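You operate a simulated robot arm through the tools that you are given. There is no shell and no other tool. Be economical: measure what you need, move in short steps, check, and stop when the job is done.

Carry out the task below with a simulated two-armed robot. There is one attempt and no reset: what you move stays moved.

TASK
Take the lid off the small day cream tub and lay it down on the cooling bench. Then open the brushes cupboard door, take the grey scoop and put it on the upper shelf of the brushes cupboard and shut the door again. Then turn the portion dial to 10 g. Then open the lids drawer, take the blank labels carton and put it in the inside of the lids drawer and shut the drawer again. Then take the brown wiping pad and put it on top of the green puck. Then put the small steel bowl from the blending bench in the sink bowl. Keep to this order. Set down upright: blank labels carton.

It is judged by the outcome, as a careful person would: the job done as asked, and still so three seconds after it is handed in. It fails if anything else is knocked over, pushed out of place, dropped, spilled or broken. A push-on lid holds only when it is set on centred and level and pressed home; a screw cap is set on level and turned clockwise until tight.

THE ROBOT
Two 7-joint arms with fingered hands on one trunk, on a base that drives. Base frame: it is fixed to the floor where the robot stands at the start and does not move with it; the origin is under the middle of the robot, x ahead of it, y to its left, z up; the surface under the hand at the start is at about z = 900. Readings come in mm, degrees, newtons and seconds.
The left shoulder is at the start at [32, 92, 1185], the right one opposite. With the tool pointing down near the work surface each hand reaches from about 280 to 540 mm from the robot's upright axis, wherever it stands, measured 20 degrees to its own side. Places, roughly: blank labels carton [-1500, -1000, 500]; brown wiping pad (7x5x3 cm) [-1300, -1200, 900]; brushes cupboard door [-500, -900, 500]; green puck (9x9x4 cm) [-5000, -1000, 900]; grey scoop (15x4x2 cm) [-2300, -1000, 900]; inside of the lids drawer [-2800, 1900, 700]; lids drawer [-2800, 1800, 800]; portion dial [-2000, -1200, 1000]; sink bowl [-500, -1100, 800]; small day cream tub [500, 250, 1000]; small steel bowl (11x11x6 cm) [400, -800, 900]; upper shelf of the brushes cupboard [-500, -1100, 400]. Payload 2.1 kg a hand.
The TCP of each hand is the grasp point between the finger pads, 20 mm short of the fingertips. In the tool frame z runs along the fingers and y along their closing line. The gripper opens to 68 mm. The gripper's body begins 23 mm behind the TCP. The gripper is a hand of 5 fingers: y runs from the thumb to the fingers, the wrist lies at [-10, -79, -131] in the tool frame.
Orientation is that of the tool frame in the base frame, as a unit quaternion [w, x, y, z]. With the fingers straight down and the wrist toward the robot, the tool's x, y and z point along [0, 1, 0], [1, 0, 0] and [0, 0, -1] of the base frame.

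THE INTERFACE
- The arms move only by the tool step_arm. It takes "left_targets", "right_targets" or both (then of equal length, played together; a hand with none holds still); each is a list of rows, each a list of 2 entries, a list of its own where there are three numbers: the shift along the tool's x, y, z in mm, then the turn, a rotation vector about the tool's x, y, z in degrees. In form: [[[tx, ty, tz], [wx, wy, wz]], ...]. A call has 1 to 20 rows; each row shifts and turns the commanded pose from where the row before left it, along the tool's axes as they then stand. Rows are played at 5 a second. More than 50 mm and 8.6 degrees between two rows, and nothing of the call is played. Where a pose cannot be reached the arm comes as near as it can. A force on the tool above 40 N (or 10 N above the force at the start of the call, whichever is more), or a blocked arm, ends the call early, and 0.2 s more pass. In this call time passes only in rows, and 0.2 s behind the last. It gives the time, the measured TCP pose, the force on the tool (base axes), the opening and the grip force at its end, in the units of the frame above (readings bear some noise), with the torque about the TCP (base axes, N m) and any sound that the robot's microphone picked up.
- Cameras (640 x 400 px; columns grow to the right, rows downward): "scene" is now at [99.1, -39.5, 1328]; the picture's right is [-0.49, -0.87, 0.00], its down [-0.59, 0.33, -0.74] and it looks along [0.65, -0.36, -0.67] (base axes); focal length 214 px, centre (320, 200). "left" rides on the left gripper at [-54, -58, -72] in its tool frame; the picture's right is [-0.57, -0.39, 0.73], its down [0.73, -0.64, 0.23] and it looks along [0.38, 0.66, 0.65] (tool axes); focal length 226 px, centre (320, 200). "right" rides on the right gripper at [54, -58, -72] in its tool frame; the picture's right is [-0.57, 0.39, -0.73], its down [-0.73, -0.64, 0.23] and it looks along [-0.38, 0.66, 0.65] (tool axes); focal length 226 px, centre (320, 200).
- grab_frame(camera): a new picture of that camera. No time passes.
- raise_lower(by): slides the trunk up (or, below 0, down) by that many mm; the arms and the scene camera ride with it, the base frame stays. It gives what a move gives, with no picture.
- steer(legs): drives the robot by 1 to 6 legs, each [ahead, left, turn to the left] in mm, mm and degrees, along the robot's own axes; the way and the turn of a leg run together, so that a leg with both is an arc; at most 1500 mm and 180 degrees a leg. The arms and the cameras ride along, it lands a little off, and it stops where it bumps. It gives what a move gives.
- move_fingers(index, middle, ring, little, thumb_bend, thumb_turn, hand): sets how far each is bent, from 0 (flat) to 1 (curled in); at 0.3 the hand is open as for a grip, at 0.7 the pads meet at the TCP. One left out holds its place. A second passes; each finger stops where it meets its share of the squeeze, and holds until it gets a number again. It is the only way to open and close the hand. It gives what a move gives, with no picture; readings hold the bend of each and the force on index, middle, ring, little, thumb and palm. thumb_turn goes from beside the hand (0) to across from the fingers (1), as for a grip.
- aim_head(pan, tilt): turns the head with the scene camera to pan (to the left, within 86 degrees either way) and tilt (down, from -29 to 69), counted from straight ahead of the robot. It gives what a move gives.
- measure_at(camera, pixels): for up to 12 pixels [column, row] of the newest picture of that camera ("zoom" is the newest enlarged one), the place [x, y, z] in the base frame of the surface seen there, good to about 2 mm. No time passes.
- inspect(camera, box): a new picture of the part [left, top, right, bottom] of that camera's present view, enlarged. No time passes.
- job_done(): hands the job in; it is judged then, once.

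Go step by step. Measure first, check grasps and placings, and put right what went wrong. The budget is 138 turns and 160 pictures, counting those below and the enlarged ones. Unless the task says otherwise, let go and move clear before handing in.

The tools are called after "Emit:" as a command line: name --argument value ..., lists and objects as JSON in quotes. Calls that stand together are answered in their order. step_arm: Moves the arms, as the interface text tells. Its arguments: {"type":"object","properties":{"left_targets":{"type":"array","items":{"type":"array"}},"right_targets":{"type":"array","items":{"type":"array"}}},"required":[]} The other tools are called the same way: raise_lower (by) slides the trunk up or down; move_fingers (index, middle, ring, little, thumb_bend, thumb_turn, hand) moves the fingers one by one; steer (legs) drives the base; aim_head (pan, tilt) turns the head that bears the scene camera; grab_frame (camera) takes a picture; measure_at (camera, pixels) gives the place of the surface under pixels of a picture; inspect (camera, box) takes an enlarged picture of a part of a camera's view; job_done () hands the job in.

At the start:

```text
t: 0.0
left_ee_pos: [381.6, 86.3, 1195.2]
left_ee_rot: [0.001, 0.707, 0.707, 0.0]
left_contact_force: [-1.6, 0.0, 0.8]
left_ft_torque: [0.03, -0.03, 0.0]
left_gripper_width: 67.7
left_gripper_force: 0.0
left_shape: jaw
left_bend: [0.3, 0.3, 0.3, 0.3, 0.3, 0.98]
left_finger forces: [0.0, 0.1, 0.0, 0.0, 0.1, 0.0]
right_ee_pos: [278.9, -197.9, 1217.6]
right_ee_rot: [0.0, 0.707, 0.707, 0.0]
right_contact_force: [0.5, 0.6, -0.8]
right_ft_torque: [0.0, 0.0, -0.02]
right_gripper_width: 67.3
right_gripper_force: 0.0
right_shape: jaw
right_bend: [0.3, 0.3, 0.3, 0.3, 0.3, 0.98]
right_finger forces: [0.1, 0.0, 0.0, 0.1, 0.0, 0.0]
trunk travel left (down, up): [-425.0, 479.0]
robot x, y, heading: [-3.6, 2.2, -0.2]
head pan, tilt: [-29.1, 42.4]
```

scene: 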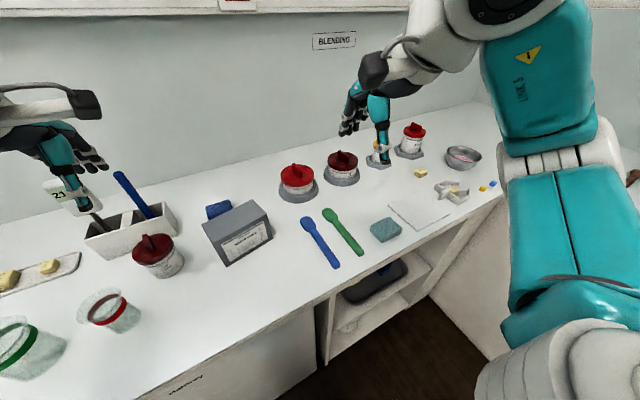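
right: 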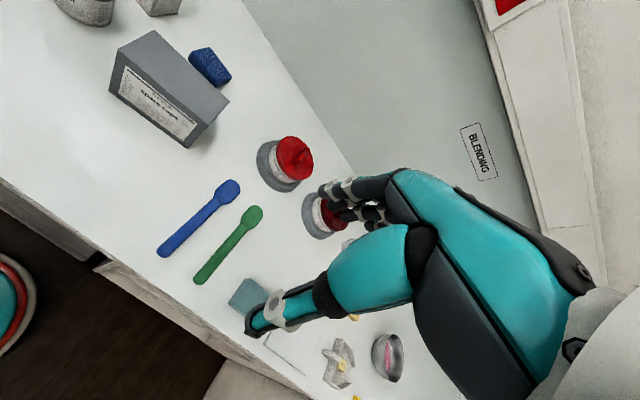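
left: 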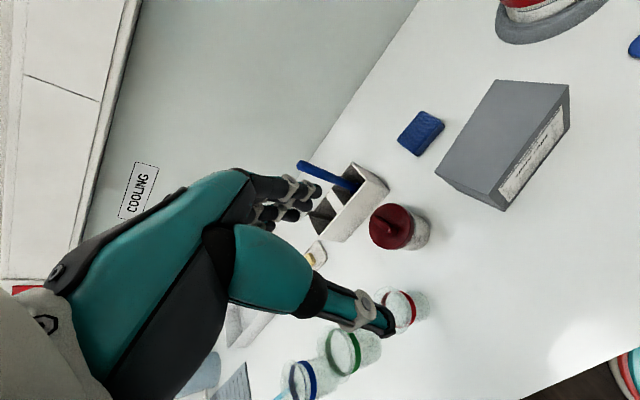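

The scene shows several red-lidded tubs; the one near (158,255) may be the day cream tub at about [500,250]. I'll aim the head there and measure.

Emit:
aim_head --pan 20 --tilt 40

Emit:
grab_frame --camera "scene"

```text
t: 1.2
left_ee_pos: [381.4, 86.7, 1195.6]
left_ee_rot: [0.0, 0.707, 0.707, 0.0]
left_contact_force: [0.3, 0.2, -0.1]
left_ft_torque: [0.03, 0.01, -0.01]
left_gripper_width: 67.7
left_gripper_force: 0.0
left_shape: jaw
left_bend: [0.3, 0.3, 0.3, 0.3, 0.3, 0.98]
left_finger forces: [0.0, 0.0, 0.0, 0.1, 0.1, 0.0]
right_ee_pos: [279.0, -197.0, 1217.9]
right_ee_rot: [0.0, 0.707, 0.707, 0.0]
right_contact_force: [-0.7, 0.1, 0.1]
right_ft_torque: [-0.03, -0.01, -0.03]
right_gripper_width: 67.9
right_gripper_force: 0.0
right_shape: jaw
right_bend: [0.3, 0.3, 0.3, 0.3, 0.3, 0.98]
right_finger forces: [0.0, 0.1, 0.0, 0.1, 0.0, 0.0]
trunk travel left (down, up): [-425.0, 479.0]
robot x, y, heading: [0.3, -1.8, -0.0]
head pan, tilt: [20.0, 40.0]
```

```text
156 pictures are left
```

scene: 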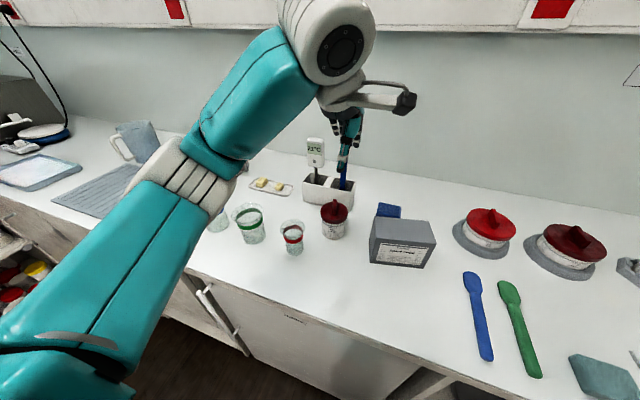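

Emit:
measure_at --camera "scene" --pixels '[[336, 205], [324, 210], [347, 210], [333, 214], [335, 230], [322, 232], [488, 215], [572, 242], [400, 228], [315, 192], [293, 225], [333, 240]]'

Emit:
inspect --camera "scene" --box '[270, 160, 430, 260]'

Emit:
inspect --camera "scene" --box '[440, 180, 640, 305]'

Emit:
inspect --camera "left" --box '[280, 130, 480, 255]'

```text
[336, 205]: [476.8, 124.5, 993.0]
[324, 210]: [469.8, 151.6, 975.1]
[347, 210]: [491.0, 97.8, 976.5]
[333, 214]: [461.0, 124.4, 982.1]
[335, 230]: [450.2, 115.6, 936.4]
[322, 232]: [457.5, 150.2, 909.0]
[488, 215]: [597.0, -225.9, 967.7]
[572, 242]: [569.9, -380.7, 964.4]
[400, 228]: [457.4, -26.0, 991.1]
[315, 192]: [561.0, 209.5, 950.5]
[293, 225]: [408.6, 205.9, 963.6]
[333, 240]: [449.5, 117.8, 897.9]
```

```text
4.00 times, centred on (350, 210) of scene
```

zoom: 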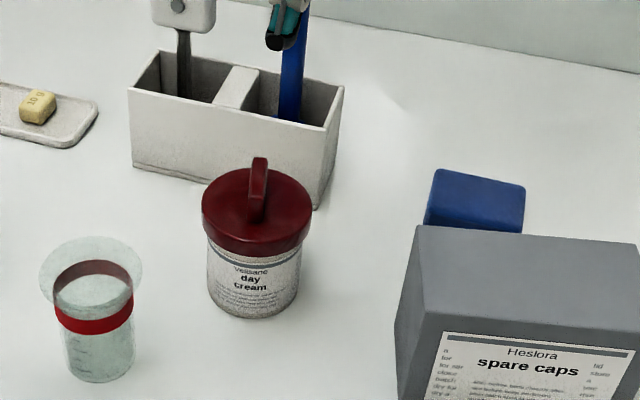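

```text
3.20 times, centred on (540, 242) of scene
```

zoom: 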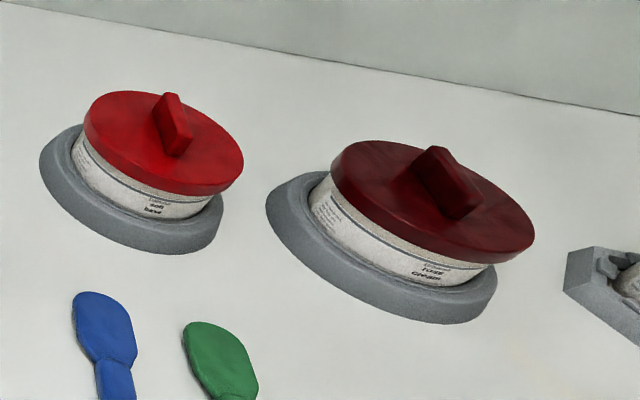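

```text
3.20 times, centred on (380, 192) of left
```

zoom: 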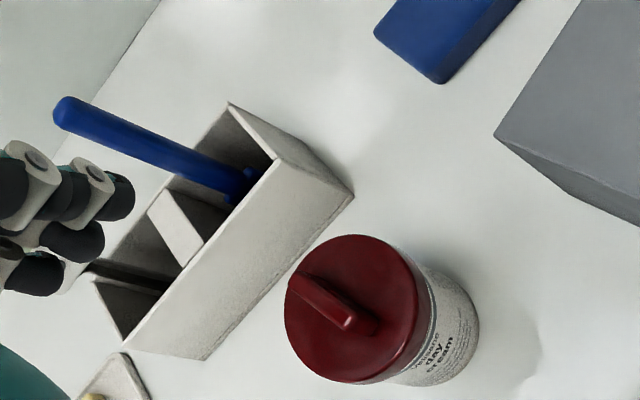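

The tub at (335,220) reads "day cream", about [478,122]. I'll look around left and right for other day cream tubs and the sign for the cooling bench.

Emit:
aim_head --pan 60 --tilt 25

Emit:
grab_frame --camera "scene"

Emit:
aim_head --pan 0 --tilt 15

Emit:
grab_frame --camera "scene"

Emit:
aim_head --pan -75 --tilt 20

Emit:
grab_frame --camera "scene"

```text
t: 2.2
left_ee_pos: [382.8, 85.7, 1195.7]
left_ee_rot: [0.0, 0.707, 0.707, 0.0]
left_contact_force: [0.2, 1.1, 0.1]
left_ft_torque: [-0.01, -0.01, 0.04]
left_gripper_width: 67.7
left_gripper_force: 0.0
left_shape: jaw
left_bend: [0.3, 0.3, 0.3, 0.3, 0.3, 0.98]
left_finger forces: [0.0, 0.0, 0.1, 0.0, 0.0, 0.1]
right_ee_pos: [278.2, -197.8, 1218.4]
right_ee_rot: [0.0, 0.707, 0.707, 0.0]
right_contact_force: [0.5, 0.9, -0.6]
right_ft_torque: [0.0, -0.02, 0.0]
right_gripper_width: 67.6
right_gripper_force: 0.0
right_shape: jaw
right_bend: [0.3, 0.3, 0.3, 0.3, 0.3, 0.98]
right_finger forces: [0.0, 0.0, 0.0, 0.1, 0.0, 0.0]
trunk travel left (down, up): [-425.0, 479.0]
robot x, y, heading: [-1.1, 0.8, 0.2]
head pan, tilt: [60.0, 25.0]
```

```text
152 pictures are left
```

scene: 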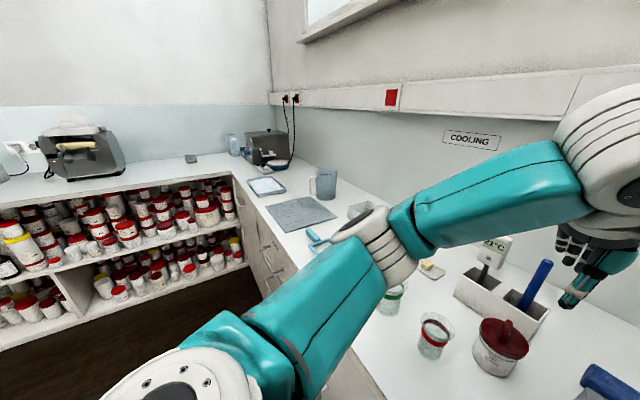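

```text
t: 3.5
left_ee_pos: [382.4, 85.7, 1195.0]
left_ee_rot: [0.0, 0.707, 0.707, 0.001]
left_contact_force: [-0.3, 0.6, 0.5]
left_ft_torque: [-0.02, 0.0, 0.0]
left_gripper_width: 67.7
left_gripper_force: 0.1
left_shape: jaw
left_bend: [0.3, 0.3, 0.3, 0.3, 0.3, 0.98]
left_finger forces: [0.0, 0.0, 0.2, 0.0, 0.1, 0.0]
right_ee_pos: [279.2, -198.4, 1218.2]
right_ee_rot: [0.0, 0.707, 0.707, 0.0]
right_contact_force: [-0.6, -0.5, -0.7]
right_ft_torque: [-0.02, -0.04, 0.01]
right_gripper_width: 67.4
right_gripper_force: 0.1
right_shape: jaw
right_bend: [0.3, 0.3, 0.3, 0.3, 0.3, 0.98]
right_finger forces: [0.1, 0.1, 0.0, 0.1, 0.0, 0.0]
trunk travel left (down, up): [-425.0, 479.0]
robot x, y, heading: [0.8, 2.3, -0.1]
head pan, tilt: [0.0, 15.0]
```

```text
151 pictures are left
```

scene: 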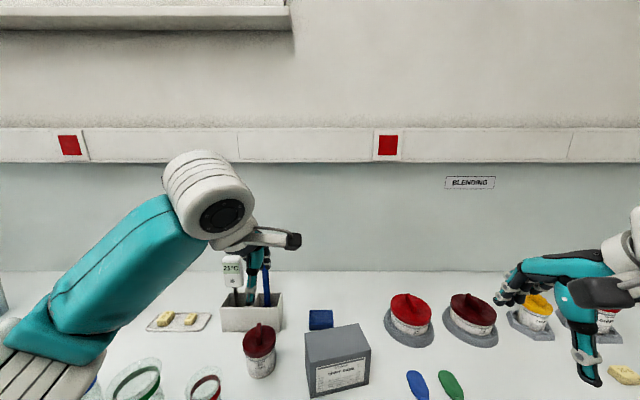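

```text
t: 5.0
left_ee_pos: [381.7, 85.6, 1195.9]
left_ee_rot: [0.0, 0.707, 0.707, 0.0]
left_contact_force: [0.0, -0.9, -0.8]
left_ft_torque: [0.0, 0.03, 0.0]
left_gripper_width: 67.5
left_gripper_force: 0.1
left_shape: jaw
left_bend: [0.3, 0.3, 0.3, 0.3, 0.3, 0.98]
left_finger forces: [0.0, 0.0, 0.0, 0.0, 0.0, 0.0]
right_ee_pos: [277.8, -199.3, 1216.9]
right_ee_rot: [0.0, 0.707, 0.707, 0.0]
right_contact_force: [0.6, -0.4, 0.6]
right_ft_torque: [0.01, -0.01, 0.02]
right_gripper_width: 67.5
right_gripper_force: 0.0
right_shape: jaw
right_bend: [0.3, 0.3, 0.3, 0.3, 0.3, 0.98]
right_finger forces: [0.0, 0.0, 0.1, 0.0, 0.1, 0.0]
trunk travel left (down, up): [-425.0, 479.0]
robot x, y, heading: [2.8, 3.7, -0.1]
head pan, tilt: [-75.0, 20.0]
```

```text
150 pictures are left
```

scene: 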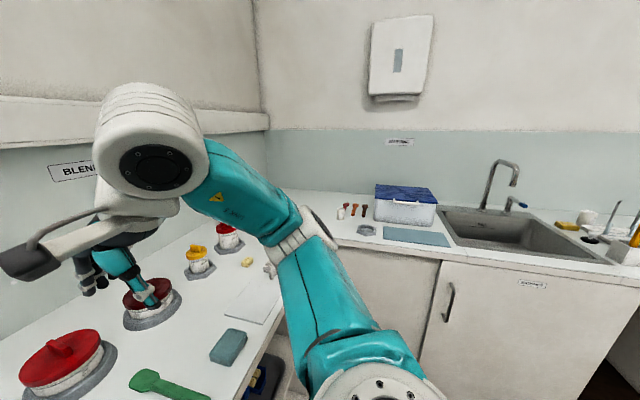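

The benches run together with COOLING to the left, so the tub already stands on the cooling side. I'll measure the knob bar's direction and lid from the left camera.

Emit:
inspect --camera "left" --box '[350, 190, 446, 250]'

Emit:
aim_head --pan 10 --tilt 55

Emit:
grab_frame --camera "scene"

```text
6.67 times, centred on (398, 220) of left
```

zoom: 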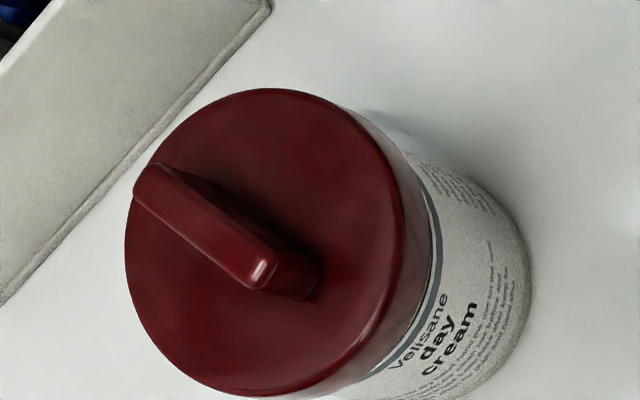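

```text
t: 6.6
left_ee_pos: [381.9, 85.9, 1195.8]
left_ee_rot: [0.0, 0.707, 0.707, 0.0]
left_contact_force: [-0.3, 0.8, -0.3]
left_ft_torque: [0.02, 0.02, 0.0]
left_gripper_width: 67.8
left_gripper_force: 0.0
left_shape: jaw
left_bend: [0.3, 0.3, 0.3, 0.3, 0.3, 0.98]
left_finger forces: [0.0, 0.1, 0.1, 0.0, 0.0, 0.1]
right_ee_pos: [278.9, -198.2, 1218.1]
right_ee_rot: [0.0, 0.707, 0.707, 0.0]
right_contact_force: [0.5, 0.5, -0.4]
right_ft_torque: [0.0, 0.02, 0.02]
right_gripper_width: 67.7
right_gripper_force: 0.0
right_shape: jaw
right_bend: [0.3, 0.3, 0.3, 0.3, 0.3, 0.98]
right_finger forces: [0.0, 0.0, 0.1, 0.1, 0.0, 0.0]
trunk travel left (down, up): [-425.0, 479.0]
robot x, y, heading: [-1.5, 2.0, -0.2]
head pan, tilt: [10.0, 55.0]
```

```text
148 pictures are left
```

scene: 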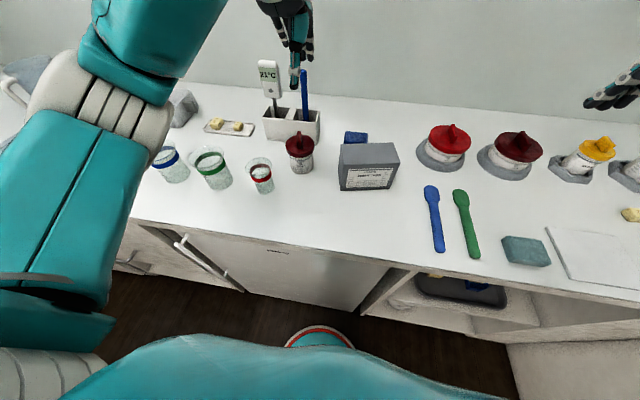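

Emit:
measure_at --camera "zoom" --pixels '[[150, 175], [255, 272], [200, 222], [265, 105], [380, 280], [270, 370], [145, 260], [430, 260], [470, 340]]'

Emit:
measure_at --camera "scene" --pixels '[[270, 230], [330, 210], [300, 200], [390, 265], [340, 258], [395, 190]]'

```text
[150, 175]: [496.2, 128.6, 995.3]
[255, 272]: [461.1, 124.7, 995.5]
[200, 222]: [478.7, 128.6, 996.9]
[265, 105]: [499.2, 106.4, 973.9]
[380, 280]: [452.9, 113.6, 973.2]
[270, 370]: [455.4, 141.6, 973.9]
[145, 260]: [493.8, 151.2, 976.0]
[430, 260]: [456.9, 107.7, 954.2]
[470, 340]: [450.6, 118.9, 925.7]
```

```text
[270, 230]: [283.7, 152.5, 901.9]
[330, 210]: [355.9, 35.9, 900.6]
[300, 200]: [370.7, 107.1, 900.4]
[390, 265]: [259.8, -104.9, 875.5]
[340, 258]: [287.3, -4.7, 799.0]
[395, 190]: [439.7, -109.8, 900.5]
```

The knob bar runs along x, centre about [479,126], top z 996, lid top 974. I'll turn the left hand 90° so it closes along y, above the knob.

Emit:
step_arm --left_targets '[[[20, 49, 0], [0, 0, 0]], [[20, 48, 0], [0, 0, 0]], [[0, 0, 0], [0, 0, 8.2]], [[0, 0, 0], [0, 0, 8.2]], [[0, 0, 0], [0, 0, 8.2]], [[0, 0, 0], [0, 0, 8.2]], [[0, 0, 0], [0, 0, 8.2]], [[0, 0, 0], [0, 0, 8.2]], [[0, 0, 0], [0, 0, 8.2]], [[0, 0, 0], [0, 0, 8.2]], [[0, 0, 0], [0, 0, 8.2]], [[0, 0, 0], [0, 0, 8.2]], [[0, 0, 0], [0, 0, 8]], [[0, 0, 45], [0, 0, 0]], [[0, 0, 45], [0, 0, 0]]]'

Emit:
grab_frame --camera "scene"

Emit:
grab_frame --camera "left"

```text
refused: row 1 steps farther than a row can; nothing moved
```

```text
147 pictures are left
```

scene: 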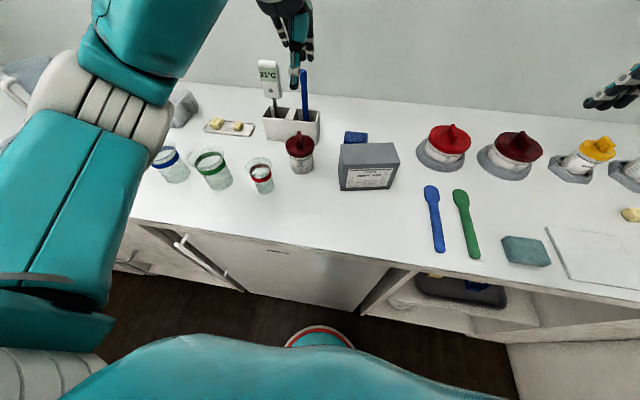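

```text
146 pictures are left
```

left: 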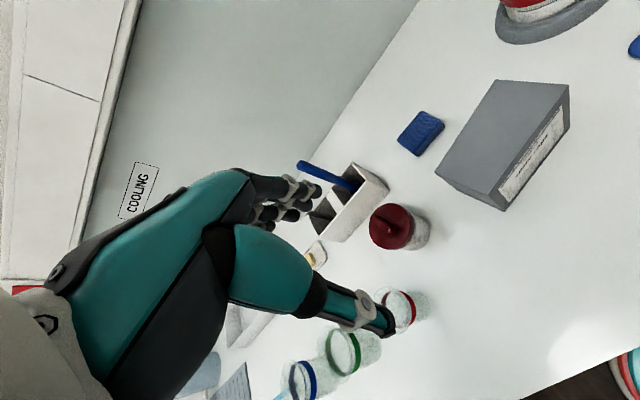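

The row limit is on total length, so I'll use smaller steps.

Emit:
step_arm --left_targets '[[[14, 33, 0], [0, 0, 0]], [[13, 32, 0], [0, 0, 0]], [[13, 32, 0], [0, 0, 0]], [[0, 0, 0], [0, 0, 8.2]], [[0, 0, 0], [0, 0, 8.2]], [[0, 0, 0], [0, 0, 8.2]], [[0, 0, 0], [0, 0, 8.2]], [[0, 0, 0], [0, 0, 8.2]], [[0, 0, 0], [0, 0, 8.2]], [[0, 0, 0], [0, 0, 8.2]], [[0, 0, 0], [0, 0, 8.2]], [[0, 0, 0], [0, 0, 8.2]], [[0, 0, 0], [0, 0, 8.2]], [[0, 0, 0], [0, 0, 8]], [[0, 0, 45], [0, 0, 0]], [[0, 0, 45], [0, 0, 0]]]'

Emit:
grab_frame --camera "left"

```text
t: 10.0
left_ee_pos: [436.5, 144.2, 1083.8]
left_ee_rot: [0.0, 1.0, -0.001, -0.001]
left_contact_force: [0.3, 0.1, -0.4]
left_ft_torque: [0.01, 0.03, -0.01]
left_gripper_width: 67.8
left_gripper_force: 0.1
left_shape: jaw
left_bend: [0.3, 0.3, 0.3, 0.3, 0.3, 0.98]
left_finger forces: [0.1, 0.1, 0.1, 0.1, 0.0, 0.0]
left hand out of reach, approached as far as the arm can: row 9, 10, 11, 12, 13, 14, 15, 16
right_ee_pos: [278.6, -198.8, 1216.8]
right_ee_rot: [0.001, 0.707, 0.707, 0.0]
right_contact_force: [0.5, -0.2, -0.1]
right_ft_torque: [0.01, 0.0, 0.02]
right_gripper_width: 67.6
right_gripper_force: 0.0
right_shape: jaw
right_bend: [0.3, 0.3, 0.3, 0.3, 0.3, 0.98]
right_finger forces: [0.0, 0.0, 0.0, 0.0, 0.1, 0.0]
trunk travel left (down, up): [-425.0, 479.0]
robot x, y, heading: [2.2, -0.5, 0.2]
head pan, tilt: [10.0, 55.0]
```

```text
145 pictures are left
```

left: 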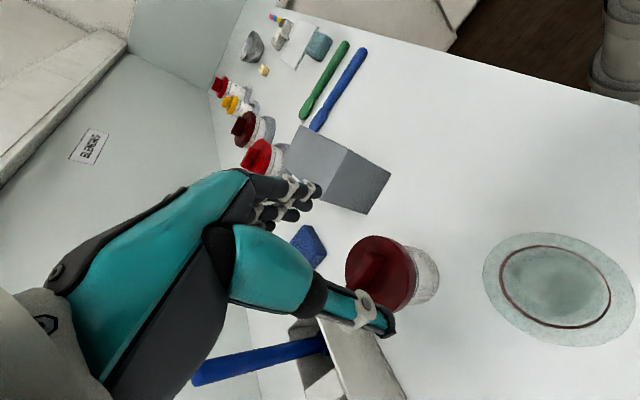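

The pose is just short of reach, so I'll drive a bit ahead and left.

Emit:
steer --legs '[[50, 40, 0]]'

Emit:
grab_frame --camera "left"

Emit:
grab_frame --camera "scene"

```text
t: 11.0
left_ee_pos: [487.3, 183.4, 1082.8]
left_ee_rot: [0.0, 1.0, -0.001, -0.001]
left_contact_force: [-0.6, -0.4, -0.2]
left_ft_torque: [0.05, 0.03, 0.02]
left_gripper_width: 67.6
left_gripper_force: 0.0
left_shape: jaw
left_bend: [0.3, 0.3, 0.3, 0.3, 0.3, 0.98]
left_finger forces: [0.0, 0.0, 0.0, 0.1, 0.1, 0.0]
right_ee_pos: [329.2, -157.7, 1217.6]
right_ee_rot: [0.001, 0.707, 0.707, -0.001]
right_contact_force: [-0.6, 0.9, -0.2]
right_ft_torque: [-0.02, -0.01, 0.0]
right_gripper_width: 67.8
right_gripper_force: 0.1
right_shape: jaw
right_bend: [0.3, 0.3, 0.3, 0.3, 0.3, 0.98]
right_finger forces: [0.1, 0.0, 0.0, 0.0, 0.0, 0.0]
trunk travel left (down, up): [-425.0, 479.0]
robot x, y, heading: [51.2, 38.8, -0.1]
head pan, tilt: [10.0, 55.0]
```

```text
144 pictures are left
```

left: 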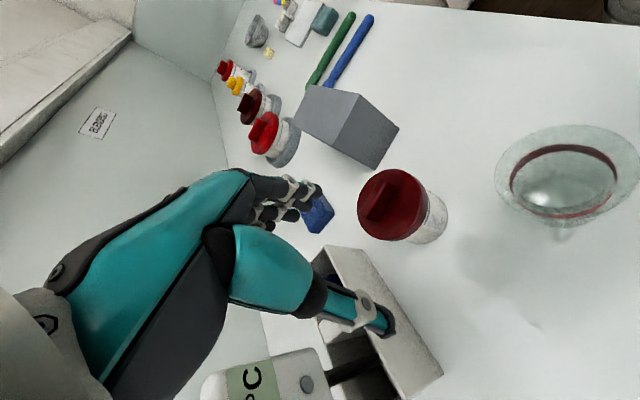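

```text
143 pictures are left
```

scene: 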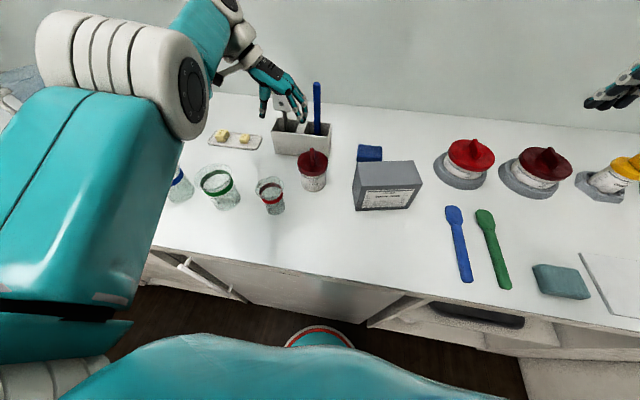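

Now I shift toward the knob (y −57, x −8) and see where the hand lands.

Emit:
step_arm --left_targets '[[[-4, 28, 0], [0, 0, 0]], [[-4, 29, 0], [0, 0, 0]]]'

Emit:
grab_frame --camera "left"

```text
t: 11.6
left_ee_pos: [491.6, 126.7, 1083.3]
left_ee_rot: [0.0, 1.0, 0.0, -0.002]
left_contact_force: [-0.2, 1.4, -1.5]
left_ft_torque: [0.0, 0.02, 0.01]
left_gripper_width: 67.8
left_gripper_force: 0.1
left_shape: jaw
left_bend: [0.3, 0.3, 0.3, 0.3, 0.3, 0.98]
left_finger forces: [0.0, 0.0, 0.0, 0.0, 0.0, 0.1]
left hand out of reach, approached as far as the arm can: row 1, 2
right_ee_pos: [328.5, -158.0, 1218.8]
right_ee_rot: [0.0, 0.707, 0.707, 0.0]
right_contact_force: [-0.7, -0.6, 0.1]
right_ft_torque: [0.01, -0.02, 0.01]
right_gripper_width: 67.8
right_gripper_force: 0.1
right_shape: jaw
right_bend: [0.3, 0.3, 0.3, 0.3, 0.3, 0.98]
right_finger forces: [0.0, 0.1, 0.0, 0.0, 0.0, 0.2]
trunk travel left (down, up): [-425.0, 479.0]
robot x, y, heading: [50.2, 39.6, -0.2]
head pan, tilt: [10.0, 55.0]
```

```text
142 pictures are left
```

left: 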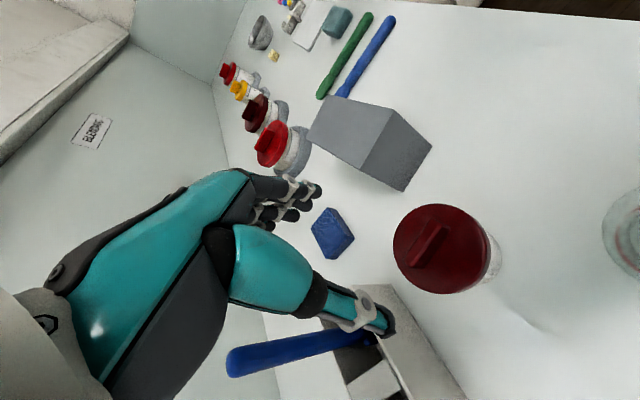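

Emit:
step_arm --left_targets '[[[-13, 0, 20], [0, 0, 0]], [[0, 0, 20], [0, 0, 0]]]'

```text
t: 12.2
left_ee_pos: [494.4, 127.4, 1045.4]
left_ee_rot: [-0.001, 1.0, -0.001, -0.001]
left_contact_force: [-0.4, 0.3, 0.0]
left_ft_torque: [0.03, 0.01, 0.01]
left_gripper_width: 67.7
left_gripper_force: 0.0
left_shape: jaw
left_bend: [0.3, 0.3, 0.3, 0.3, 0.3, 0.98]
left_finger forces: [0.1, 0.1, 0.0, 0.0, 0.0, 0.1]
left hand out of reach, approached as far as the arm can: row 1
right_ee_pos: [328.5, -159.2, 1217.6]
right_ee_rot: [0.0, 0.707, 0.707, 0.0]
right_contact_force: [-0.1, -1.0, 0.2]
right_ft_torque: [0.02, -0.03, 0.01]
right_gripper_width: 67.8
right_gripper_force: 0.1
right_shape: jaw
right_bend: [0.3, 0.3, 0.3, 0.3, 0.3, 0.98]
right_finger forces: [0.0, 0.1, 0.1, 0.0, 0.1, 0.1]
trunk travel left (down, up): [-425.0, 479.0]
robot x, y, heading: [52.8, 42.7, 0.1]
head pan, tilt: [10.0, 55.0]
```

Now reachable; I move x −16 and down to z≈1006, then look.

Emit:
step_arm --left_targets '[[[-15, 1, 0], [0, 0, 0]], [[0, 0, 20], [0, 0, 0]], [[0, 0, 19], [0, 0, 0]]]'

Emit:
grab_frame --camera "left"

Emit:
grab_frame --camera "scene"

```text
t: 13.0
left_ee_pos: [493.4, 126.9, 1006.8]
left_ee_rot: [0.0, 1.0, -0.001, 0.0]
left_contact_force: [-0.1, 0.2, 0.1]
left_ft_torque: [0.01, 0.0, -0.04]
left_gripper_width: 67.7
left_gripper_force: 0.1
left_shape: jaw
left_bend: [0.3, 0.3, 0.3, 0.3, 0.3, 0.98]
left_finger forces: [0.0, 0.0, 0.0, 0.1, 0.1, 0.1]
left hand out of reach, approached as far as the arm can: row 1
right_ee_pos: [329.1, -159.2, 1218.1]
right_ee_rot: [0.0, 0.708, 0.706, 0.001]
right_contact_force: [0.1, 0.4, 0.2]
right_ft_torque: [0.04, -0.02, -0.02]
right_gripper_width: 67.7
right_gripper_force: 0.1
right_shape: jaw
right_bend: [0.3, 0.3, 0.3, 0.3, 0.3, 0.98]
right_finger forces: [0.0, 0.0, 0.1, 0.2, 0.1, 0.0]
trunk travel left (down, up): [-425.0, 479.0]
robot x, y, heading: [51.0, 42.5, -0.2]
head pan, tilt: [10.0, 55.0]
```

```text
141 pictures are left
```

left: 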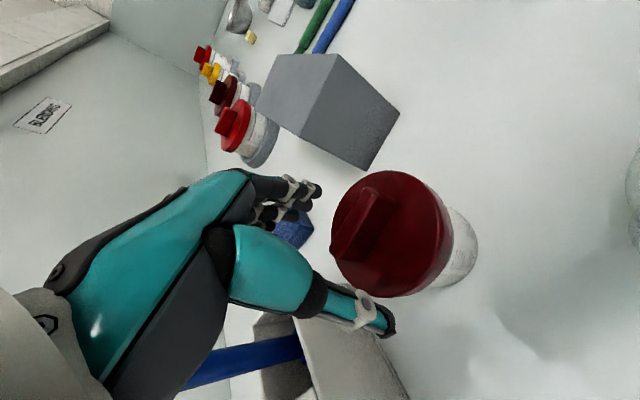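

```text
140 pictures are left
```

scene: 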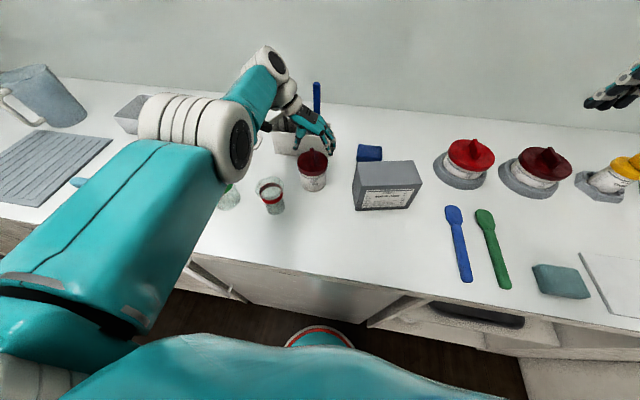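

The arm is at its inner limit in x (493 vs 479), so I'll back the base 14 mm, carrying the hand along.

Emit:
steer --legs '[[-15, 0, 0]]'

Emit:
grab_frame --camera "left"

```text
t: 13.8
left_ee_pos: [477.1, 128.2, 1007.8]
left_ee_rot: [0.0, 1.0, -0.001, 0.001]
left_contact_force: [-0.2, 0.8, -0.3]
left_ft_torque: [0.0, 0.0, -0.03]
left_gripper_width: 67.8
left_gripper_force: 0.0
left_shape: jaw
left_bend: [0.3, 0.3, 0.3, 0.3, 0.3, 0.98]
left_finger forces: [0.1, 0.0, 0.0, 0.1, 0.1, 0.0]
right_ee_pos: [312.6, -157.7, 1217.4]
right_ee_rot: [-0.001, 0.708, 0.706, 0.0]
right_contact_force: [0.9, -0.1, -1.2]
right_ft_torque: [0.01, -0.03, 0.04]
right_gripper_width: 67.8
right_gripper_force: 0.1
right_shape: jaw
right_bend: [0.3, 0.3, 0.3, 0.3, 0.3, 0.98]
right_finger forces: [0.1, 0.1, 0.1, 0.0, 0.1, 0.0]
trunk travel left (down, up): [-425.0, 479.0]
robot x, y, heading: [33.8, 41.1, -0.1]
head pan, tilt: [10.0, 55.0]
```

```text
139 pictures are left
```

left: 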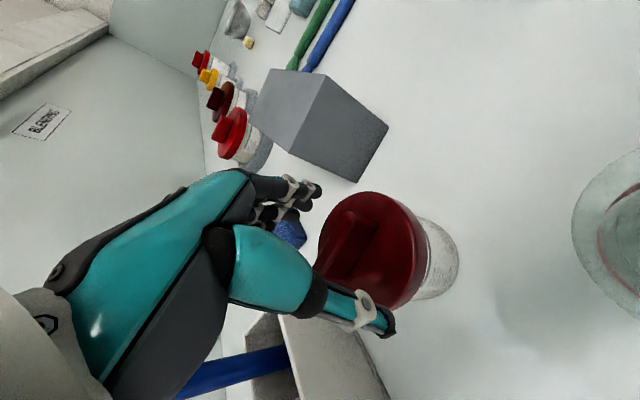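

TCP is over the knob. Lower 8 mm and close on it.

Emit:
step_arm --left_targets '[[[2, 2, 9], [0, 0, 0]]]'

Emit:
move_fingers --hand "left" --index 0.7 --middle 0.7 --ring 0.7 --little 0.7 --thumb_bend 0.7

Emit:
grab_frame --camera "left"

```text
t: 14.2
left_ee_pos: [477.2, 126.3, 998.1]
left_ee_rot: [0.001, 1.0, -0.001, 0.001]
left_contact_force: [-0.5, -0.5, -0.1]
left_ft_torque: [-0.02, -0.04, -0.01]
left_gripper_width: 67.7
left_gripper_force: 0.0
left_shape: jaw
left_bend: [0.3, 0.3, 0.3, 0.3, 0.3, 0.98]
left_finger forces: [0.0, 0.1, 0.1, 0.0, 0.1, 0.1]
right_ee_pos: [314.3, -158.1, 1217.7]
right_ee_rot: [0.0, 0.708, 0.706, 0.0]
right_contact_force: [-0.1, -0.5, -0.5]
right_ft_torque: [-0.01, -0.03, 0.02]
right_gripper_width: 67.9
right_gripper_force: 0.1
right_shape: jaw
right_bend: [0.3, 0.3, 0.3, 0.3, 0.3, 0.98]
right_finger forces: [0.0, 0.0, 0.0, 0.0, 0.0, 0.0]
trunk travel left (down, up): [-425.0, 479.0]
robot x, y, heading: [36.4, 39.7, 0.1]
head pan, tilt: [10.0, 55.0]
```

```text
t: 15.2
left_ee_pos: [476.7, 126.9, 998.1]
left_ee_rot: [0.001, 1.0, -0.001, -0.001]
left_contact_force: [0.4, 0.2, -0.8]
left_ft_torque: [0.01, 0.0, -0.02]
left_gripper_width: 2.7
left_gripper_force: 1.9
left_shape: fingers
left_bend: [0.66, 0.68, 0.7, 0.7, 0.66, 0.97]
left_finger forces: [1.4, 0.7, 0.1, 0.1, 1.9, 0.1]
right_ee_pos: [313.5, -158.8, 1217.5]
right_ee_rot: [0.0, 0.708, 0.706, 0.0]
right_contact_force: [-0.3, 0.1, -0.7]
right_ft_torque: [-0.02, 0.02, 0.01]
right_gripper_width: 67.9
right_gripper_force: 0.2
right_shape: jaw
right_bend: [0.3, 0.3, 0.3, 0.3, 0.3, 0.98]
right_finger forces: [0.0, 0.1, 0.0, 0.1, 0.1, 0.0]
trunk travel left (down, up): [-425.0, 479.0]
robot x, y, heading: [36.5, 39.8, 0.1]
head pan, tilt: [10.0, 55.0]
```

```text
138 pictures are left
```

left: 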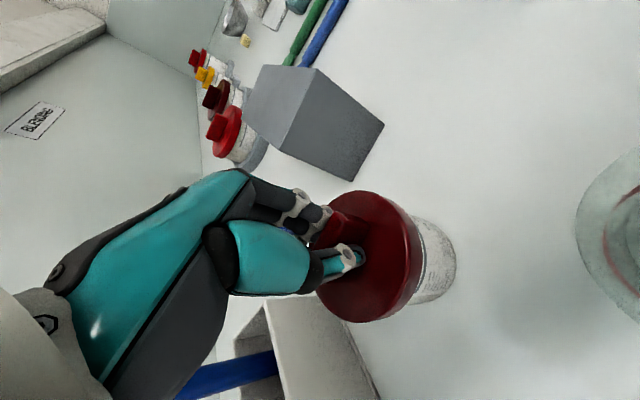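

The knob is between thumb and index/middle but the grip is weak; I'll squeeze further.

Emit:
move_fingers --hand "left" --index 1 --middle 1 --ring 0.7 --little 0.7 --thumb_bend 1

Emit:
inspect --camera "left" --box '[240, 160, 480, 310]'

```text
t: 16.2
left_ee_pos: [476.8, 126.8, 998.3]
left_ee_rot: [0.0, 1.0, 0.0, 0.0]
left_contact_force: [-1.3, 0.0, 0.6]
left_ft_torque: [0.0, 0.05, 0.01]
left_gripper_width: 0.0
left_gripper_force: 15.5
left_shape: fingers
left_bend: [0.75, 1.0, 0.7, 0.7, 0.79, 0.89]
left_finger forces: [17.0, 0.1, 0.1, 0.1, 14.5, 0.0]
right_ee_pos: [313.1, -158.8, 1217.1]
right_ee_rot: [0.001, 0.708, 0.707, -0.001]
right_contact_force: [0.3, 0.0, 1.0]
right_ft_torque: [-0.01, -0.02, 0.01]
right_gripper_width: 67.7
right_gripper_force: 0.1
right_shape: jaw
right_bend: [0.3, 0.3, 0.3, 0.3, 0.3, 0.98]
right_finger forces: [0.1, 0.0, 0.0, 0.1, 0.1, 0.0]
trunk travel left (down, up): [-425.0, 479.0]
robot x, y, heading: [37.2, 41.7, -0.3]
head pan, tilt: [10.0, 55.0]
heard: snap
```

```text
2.67 times, centred on (360, 235) of left
```

zoom: 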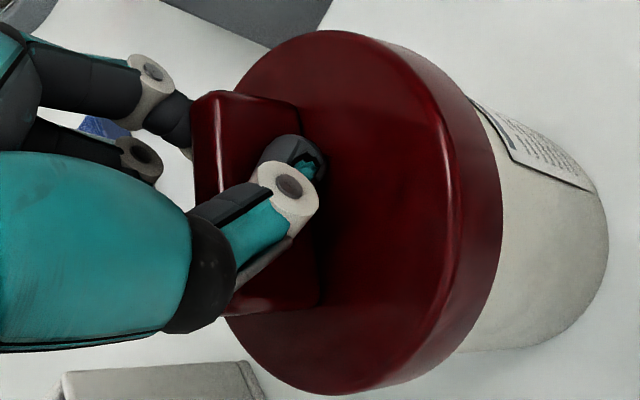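

A snap was heard; the lid may have popped loose or moved. Checking the scene view before anything else.

Emit:
inspect --camera "scene" --box '[230, 100, 430, 225]'

Emit:
grab_frame --camera "left"

```text
3.20 times, centred on (330, 162) of scene
```

zoom: 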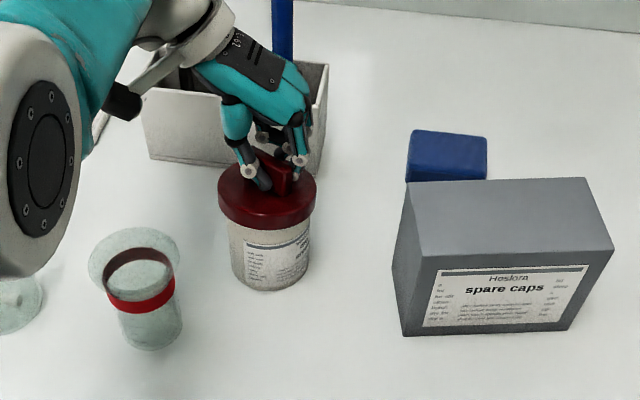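

```text
135 pictures are left
```

left: 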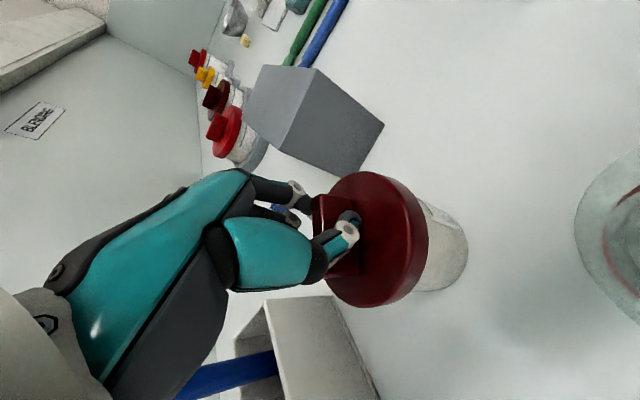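

The tub stands upright, merely turned a bit. I'll lift a few mm and see whether the lid comes alone.

Emit:
step_arm --left_targets '[[[0, 0, -3], [0, 0, 0]], [[0, 0, -3], [0, 0, 0]], [[0, 0, -3], [0, 0, 0]]]'

Emit:
inspect --camera "scene" --box '[260, 120, 380, 195]'

```text
t: 17.0
left_ee_pos: [476.6, 126.6, 1007.6]
left_ee_rot: [0.0, 1.0, 0.0, 0.0]
left_contact_force: [-0.1, -0.3, -0.3]
left_ft_torque: [-0.02, 0.06, 0.02]
left_gripper_width: 0.2
left_gripper_force: 15.1
left_shape: fingers
left_bend: [0.75, 1.0, 0.7, 0.7, 0.79, 0.89]
left_finger forces: [16.1, 0.0, 0.0, 0.1, 13.8, 0.2]
right_ee_pos: [313.9, -158.4, 1217.8]
right_ee_rot: [0.0, 0.708, 0.707, 0.0]
right_contact_force: [0.3, -0.1, -0.5]
right_ft_torque: [0.04, 0.01, 0.01]
right_gripper_width: 67.7
right_gripper_force: 0.2
right_shape: jaw
right_bend: [0.3, 0.3, 0.3, 0.3, 0.3, 0.98]
right_finger forces: [0.1, 0.0, 0.0, 0.1, 0.1, 0.0]
trunk travel left (down, up): [-425.0, 479.0]
robot x, y, heading: [39.2, 40.2, 0.3]
head pan, tilt: [10.0, 55.0]
```

```text
5.33 times, centred on (320, 158) of scene
```

zoom: 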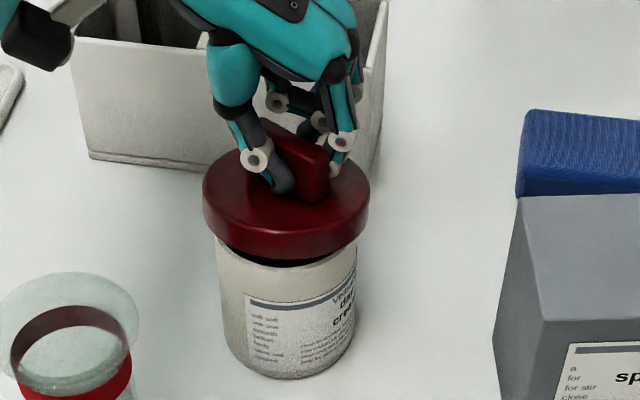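

The lid is off cleanly. I'll raise it, back the base off so it hangs over the free patch near [362,85], in front of the tub.

Emit:
step_arm --left_targets '[[[0, 0, -25], [0, 0, 0]], [[0, 0, -25], [0, 0, 0]]]'

Emit:
steer --legs '[[-115, -35, 0]]'

Emit:
step_arm --left_targets '[[[0, 0, 35], [0, 0, 0]], [[0, 0, 35], [0, 0, 0]], [[0, 0, 20], [0, 0, 0]]]'

Emit:
grab_frame --camera "scene"

Emit:
grab_frame --camera "left"

```text
t: 17.6
left_ee_pos: [479.7, 127.3, 1056.8]
left_ee_rot: [-0.001, 1.0, -0.001, 0.0]
left_contact_force: [0.1, -0.2, -0.7]
left_ft_torque: [-0.01, -0.01, -0.01]
left_gripper_width: 0.0
left_gripper_force: 16.1
left_shape: fingers
left_bend: [0.75, 1.0, 0.7, 0.7, 0.79, 0.89]
left_finger forces: [16.7, 0.0, 0.1, 0.1, 14.4, 0.0]
right_ee_pos: [314.1, -158.2, 1217.3]
right_ee_rot: [0.0, 0.708, 0.706, -0.001]
right_contact_force: [0.2, 0.6, 0.5]
right_ft_torque: [-0.01, -0.01, 0.01]
right_gripper_width: 67.8
right_gripper_force: 0.0
right_shape: jaw
right_bend: [0.3, 0.3, 0.3, 0.3, 0.3, 0.98]
right_finger forces: [0.0, 0.0, 0.0, 0.0, 0.0, 0.1]
trunk travel left (down, up): [-425.0, 479.0]
robot x, y, heading: [35.6, 38.4, -0.4]
head pan, tilt: [10.0, 55.0]
```

```text
t: 18.8
left_ee_pos: [363.4, 90.9, 1057.6]
left_ee_rot: [0.0, 1.0, -0.001, 0.0]
left_contact_force: [0.2, 0.0, 0.0]
left_ft_torque: [-0.01, 0.02, 0.02]
left_gripper_width: 0.3
left_gripper_force: 15.9
left_shape: fingers
left_bend: [0.75, 1.0, 0.7, 0.7, 0.79, 0.89]
left_finger forces: [16.7, 0.0, 0.0, 0.0, 14.4, 0.1]
right_ee_pos: [198.5, -191.8, 1217.5]
right_ee_rot: [0.0, 0.707, 0.707, -0.001]
right_contact_force: [-0.2, -0.2, -0.5]
right_ft_torque: [0.04, -0.01, 0.0]
right_gripper_width: 67.6
right_gripper_force: 0.0
right_shape: jaw
right_bend: [0.3, 0.3, 0.3, 0.3, 0.3, 0.98]
right_finger forces: [0.0, 0.0, 0.0, 0.1, 0.0, 0.0]
trunk travel left (down, up): [-425.0, 479.0]
robot x, y, heading: [-79.6, 4.0, -0.2]
head pan, tilt: [10.0, 55.0]
```

```text
t: 19.6
left_ee_pos: [355.0, 91.3, 969.7]
left_ee_rot: [0.0, 1.0, 0.0, 0.0]
left_contact_force: [-0.1, -0.4, -1.6]
left_ft_torque: [0.0, 0.03, -0.02]
left_gripper_width: 0.1
left_gripper_force: 16.3
left_shape: fingers
left_bend: [0.75, 1.0, 0.7, 0.7, 0.8, 0.89]
left_finger forces: [17.3, 0.0, 0.0, 0.1, 15.1, 0.0]
left hand out of reach, approached as far as the arm can: row 2
right_ee_pos: [197.6, -192.1, 1217.7]
right_ee_rot: [0.0, 0.707, 0.707, -0.001]
right_contact_force: [0.5, 0.1, -0.3]
right_ft_torque: [-0.01, 0.0, 0.05]
right_gripper_width: 67.7
right_gripper_force: 0.0
right_shape: jaw
right_bend: [0.3, 0.3, 0.3, 0.3, 0.3, 0.98]
right_finger forces: [0.1, 0.0, 0.0, 0.0, 0.0, 0.1]
trunk travel left (down, up): [-425.0, 479.0]
robot x, y, heading: [-80.3, 7.2, 0.2]
head pan, tilt: [10.0, 55.0]
```

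```text
133 pictures are left
```

scene: 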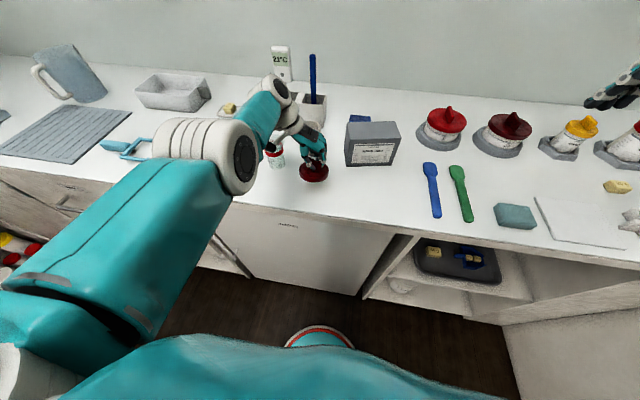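

```text
132 pictures are left
```

left: 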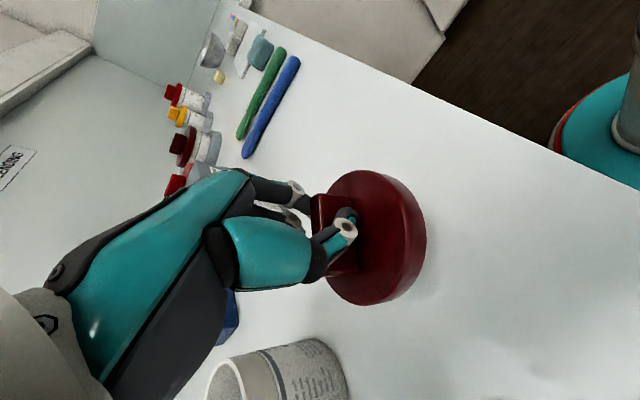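

Lid hangs over free bench. Lower in small steps to contact.

Emit:
step_arm --left_targets '[[[0, 0, 6], [0, 0, 0]], [[0, 0, 6], [0, 0, 0]], [[0, 0, 6], [0, 0, 0]]]'

Emit:
inspect --camera "scene" --box '[260, 120, 380, 195]'

```text
t: 20.4
left_ee_pos: [352.3, 91.5, 951.1]
left_ee_rot: [0.0, 1.0, 0.001, -0.001]
left_contact_force: [-0.6, 1.2, -0.9]
left_ft_torque: [-0.02, -0.01, 0.03]
left_gripper_width: 0.0
left_gripper_force: 15.7
left_shape: fingers
left_bend: [0.75, 1.0, 0.7, 0.7, 0.8, 0.89]
left_finger forces: [17.5, 0.0, 0.0, 0.1, 15.1, 0.0]
left hand out of reach, approached as far as the arm can: row 1
right_ee_pos: [197.7, -193.5, 1217.2]
right_ee_rot: [-0.001, 0.707, 0.707, 0.001]
right_contact_force: [-2.0, 0.2, -0.9]
right_ft_torque: [0.0, 0.02, 0.02]
right_gripper_width: 67.8
right_gripper_force: 0.0
right_shape: jaw
right_bend: [0.3, 0.3, 0.3, 0.3, 0.3, 0.98]
right_finger forces: [0.1, 0.0, 0.1, 0.0, 0.1, 0.0]
trunk travel left (down, up): [-425.0, 479.0]
robot x, y, heading: [-80.1, 4.3, 0.0]
head pan, tilt: [10.0, 55.0]
```

```text
5.33 times, centred on (320, 158) of scene
```

zoom: 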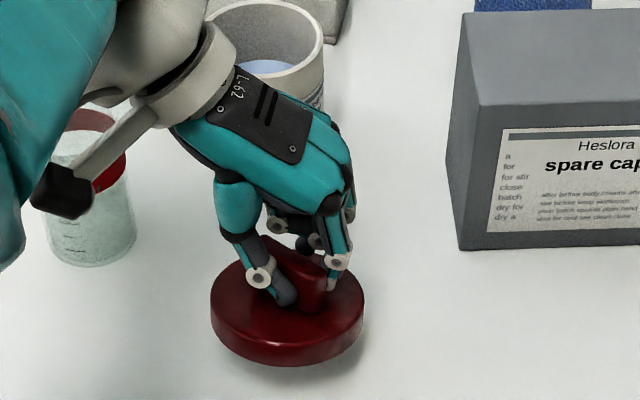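

Emit:
step_arm --left_targets '[[[0, 0, 3], [0, 0, 0]], [[0, 0, 3], [0, 0, 0]], [[0, 0, 2], [0, 0, 0]]]'

Emit:
inspect --camera "scene" --box '[260, 120, 380, 195]'

```text
t: 21.2
left_ee_pos: [349.7, 92.5, 943.8]
left_ee_rot: [-0.001, 1.0, -0.001, 0.0]
left_contact_force: [-0.1, -0.6, 0.1]
left_ft_torque: [0.02, 0.0, 0.04]
left_gripper_width: 0.1
left_gripper_force: 16.7
left_shape: fingers
left_bend: [0.75, 1.0, 0.7, 0.7, 0.8, 0.89]
left_finger forces: [17.5, 0.1, 0.0, 0.0, 15.3, 0.0]
left hand out of reach, approached as far as the arm can: row 1
right_ee_pos: [199.0, -193.0, 1217.7]
right_ee_rot: [-0.001, 0.707, 0.707, 0.0]
right_contact_force: [0.1, 0.5, 0.7]
right_ft_torque: [0.01, 0.0, -0.04]
right_gripper_width: 67.9
right_gripper_force: 0.1
right_shape: jaw
right_bend: [0.3, 0.3, 0.3, 0.3, 0.3, 0.98]
right_finger forces: [0.0, 0.0, 0.1, 0.0, 0.1, 0.0]
trunk travel left (down, up): [-425.0, 479.0]
robot x, y, heading: [-76.3, 6.6, -0.4]
head pan, tilt: [10.0, 55.0]
```

```text
5.33 times, centred on (320, 158) of scene
```

zoom: 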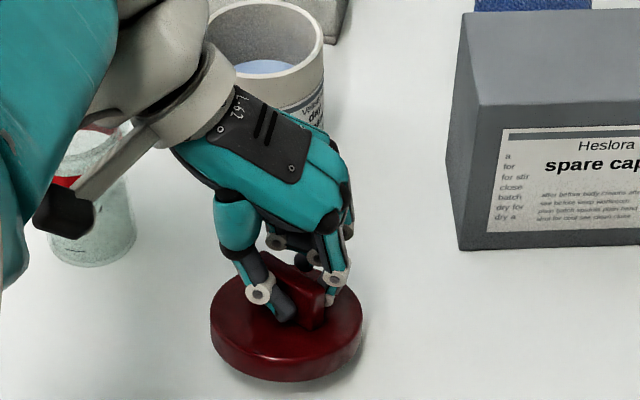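

Emit:
step_arm --left_targets '[[[0, 0, 2], [0, 0, 0]], [[0, 0, 2], [0, 0, 0]], [[0, 0, 2], [0, 0, 0]]]'

Emit:
inspect --camera "scene" --box '[260, 120, 380, 195]'

```text
t: 22.0
left_ee_pos: [348.5, 92.5, 937.9]
left_ee_rot: [0.0, 1.0, -0.001, -0.001]
left_contact_force: [-0.1, 0.6, 0.0]
left_ft_torque: [0.01, -0.02, 0.03]
left_gripper_width: 0.0
left_gripper_force: 16.7
left_shape: fingers
left_bend: [0.75, 1.0, 0.7, 0.7, 0.8, 0.89]
left_finger forces: [17.6, 0.0, 0.0, 0.0, 15.3, 0.0]
left hand out of reach, approached as far as the arm can: row 2
right_ee_pos: [198.5, -193.8, 1218.5]
right_ee_rot: [0.0, 0.707, 0.707, 0.0]
right_contact_force: [-0.9, 0.1, 0.4]
right_ft_torque: [0.0, -0.01, -0.03]
right_gripper_width: 67.7
right_gripper_force: 0.0
right_shape: jaw
right_bend: [0.3, 0.3, 0.3, 0.3, 0.3, 0.98]
right_finger forces: [0.1, 0.1, 0.0, 0.1, 0.0, 0.1]
trunk travel left (down, up): [-425.0, 479.0]
robot x, y, heading: [-81.0, 2.6, -0.1]
head pan, tilt: [10.0, 55.0]
```

```text
5.33 times, centred on (320, 158) of scene
```

zoom: 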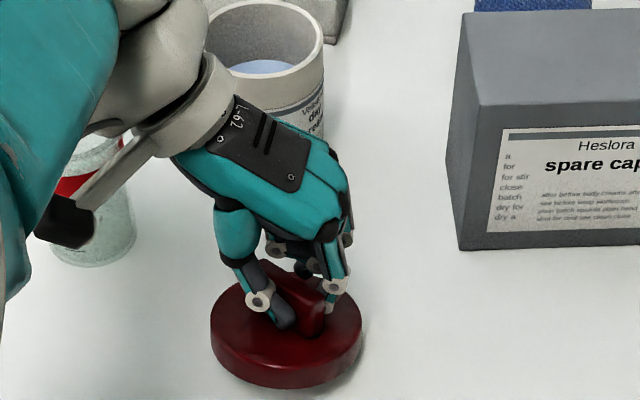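

Emit:
measure_at --camera "zoom" --pixels '[[235, 335], [290, 352], [285, 375], [285, 384], [300, 392], [348, 330]]'

```text
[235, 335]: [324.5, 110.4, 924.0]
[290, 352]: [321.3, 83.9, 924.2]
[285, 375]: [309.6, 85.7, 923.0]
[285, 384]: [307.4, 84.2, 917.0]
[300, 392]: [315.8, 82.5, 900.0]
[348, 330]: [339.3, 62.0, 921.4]
```

Lid top at 924, gap only a few mm. Continue.

Emit:
step_arm --left_targets '[[[1, 0, 2], [0, 0, 0]], [[1, 0, 2], [0, 0, 0]], [[0, 0, 2], [0, 0, 0]]]'

Emit:
inspect --camera "scene" --box '[260, 120, 380, 195]'

```text
t: 22.8
left_ee_pos: [347.2, 91.8, 936.5]
left_ee_rot: [0.0, 1.0, 0.001, -0.001]
left_contact_force: [-0.7, -0.3, 2.3]
left_ft_torque: [-0.02, -0.03, -0.03]
left_gripper_width: 0.1
left_gripper_force: 17.4
left_shape: fingers
left_bend: [0.75, 1.0, 0.7, 0.7, 0.8, 0.89]
left_finger forces: [18.4, 0.0, 0.0, 0.0, 15.6, 0.0]
left hand out of reach, approached as far as the arm can: row 2
right_ee_pos: [198.2, -192.9, 1217.7]
right_ee_rot: [0.0, 0.706, 0.708, -0.001]
right_contact_force: [0.3, -0.5, 0.4]
right_ft_torque: [0.01, -0.01, 0.0]
right_gripper_width: 67.7
right_gripper_force: 0.1
right_shape: jaw
right_bend: [0.3, 0.3, 0.3, 0.3, 0.3, 0.98]
right_finger forces: [0.1, 0.0, 0.0, 0.0, 0.0, 0.1]
trunk travel left (down, up): [-425.0, 479.0]
robot x, y, heading: [-85.0, 4.4, 0.1]
head pan, tilt: [10.0, 55.0]
```

```text
5.33 times, centred on (320, 158) of scene
```

zoom: 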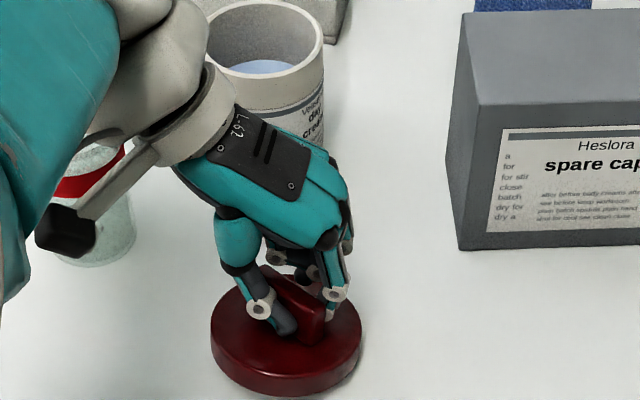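

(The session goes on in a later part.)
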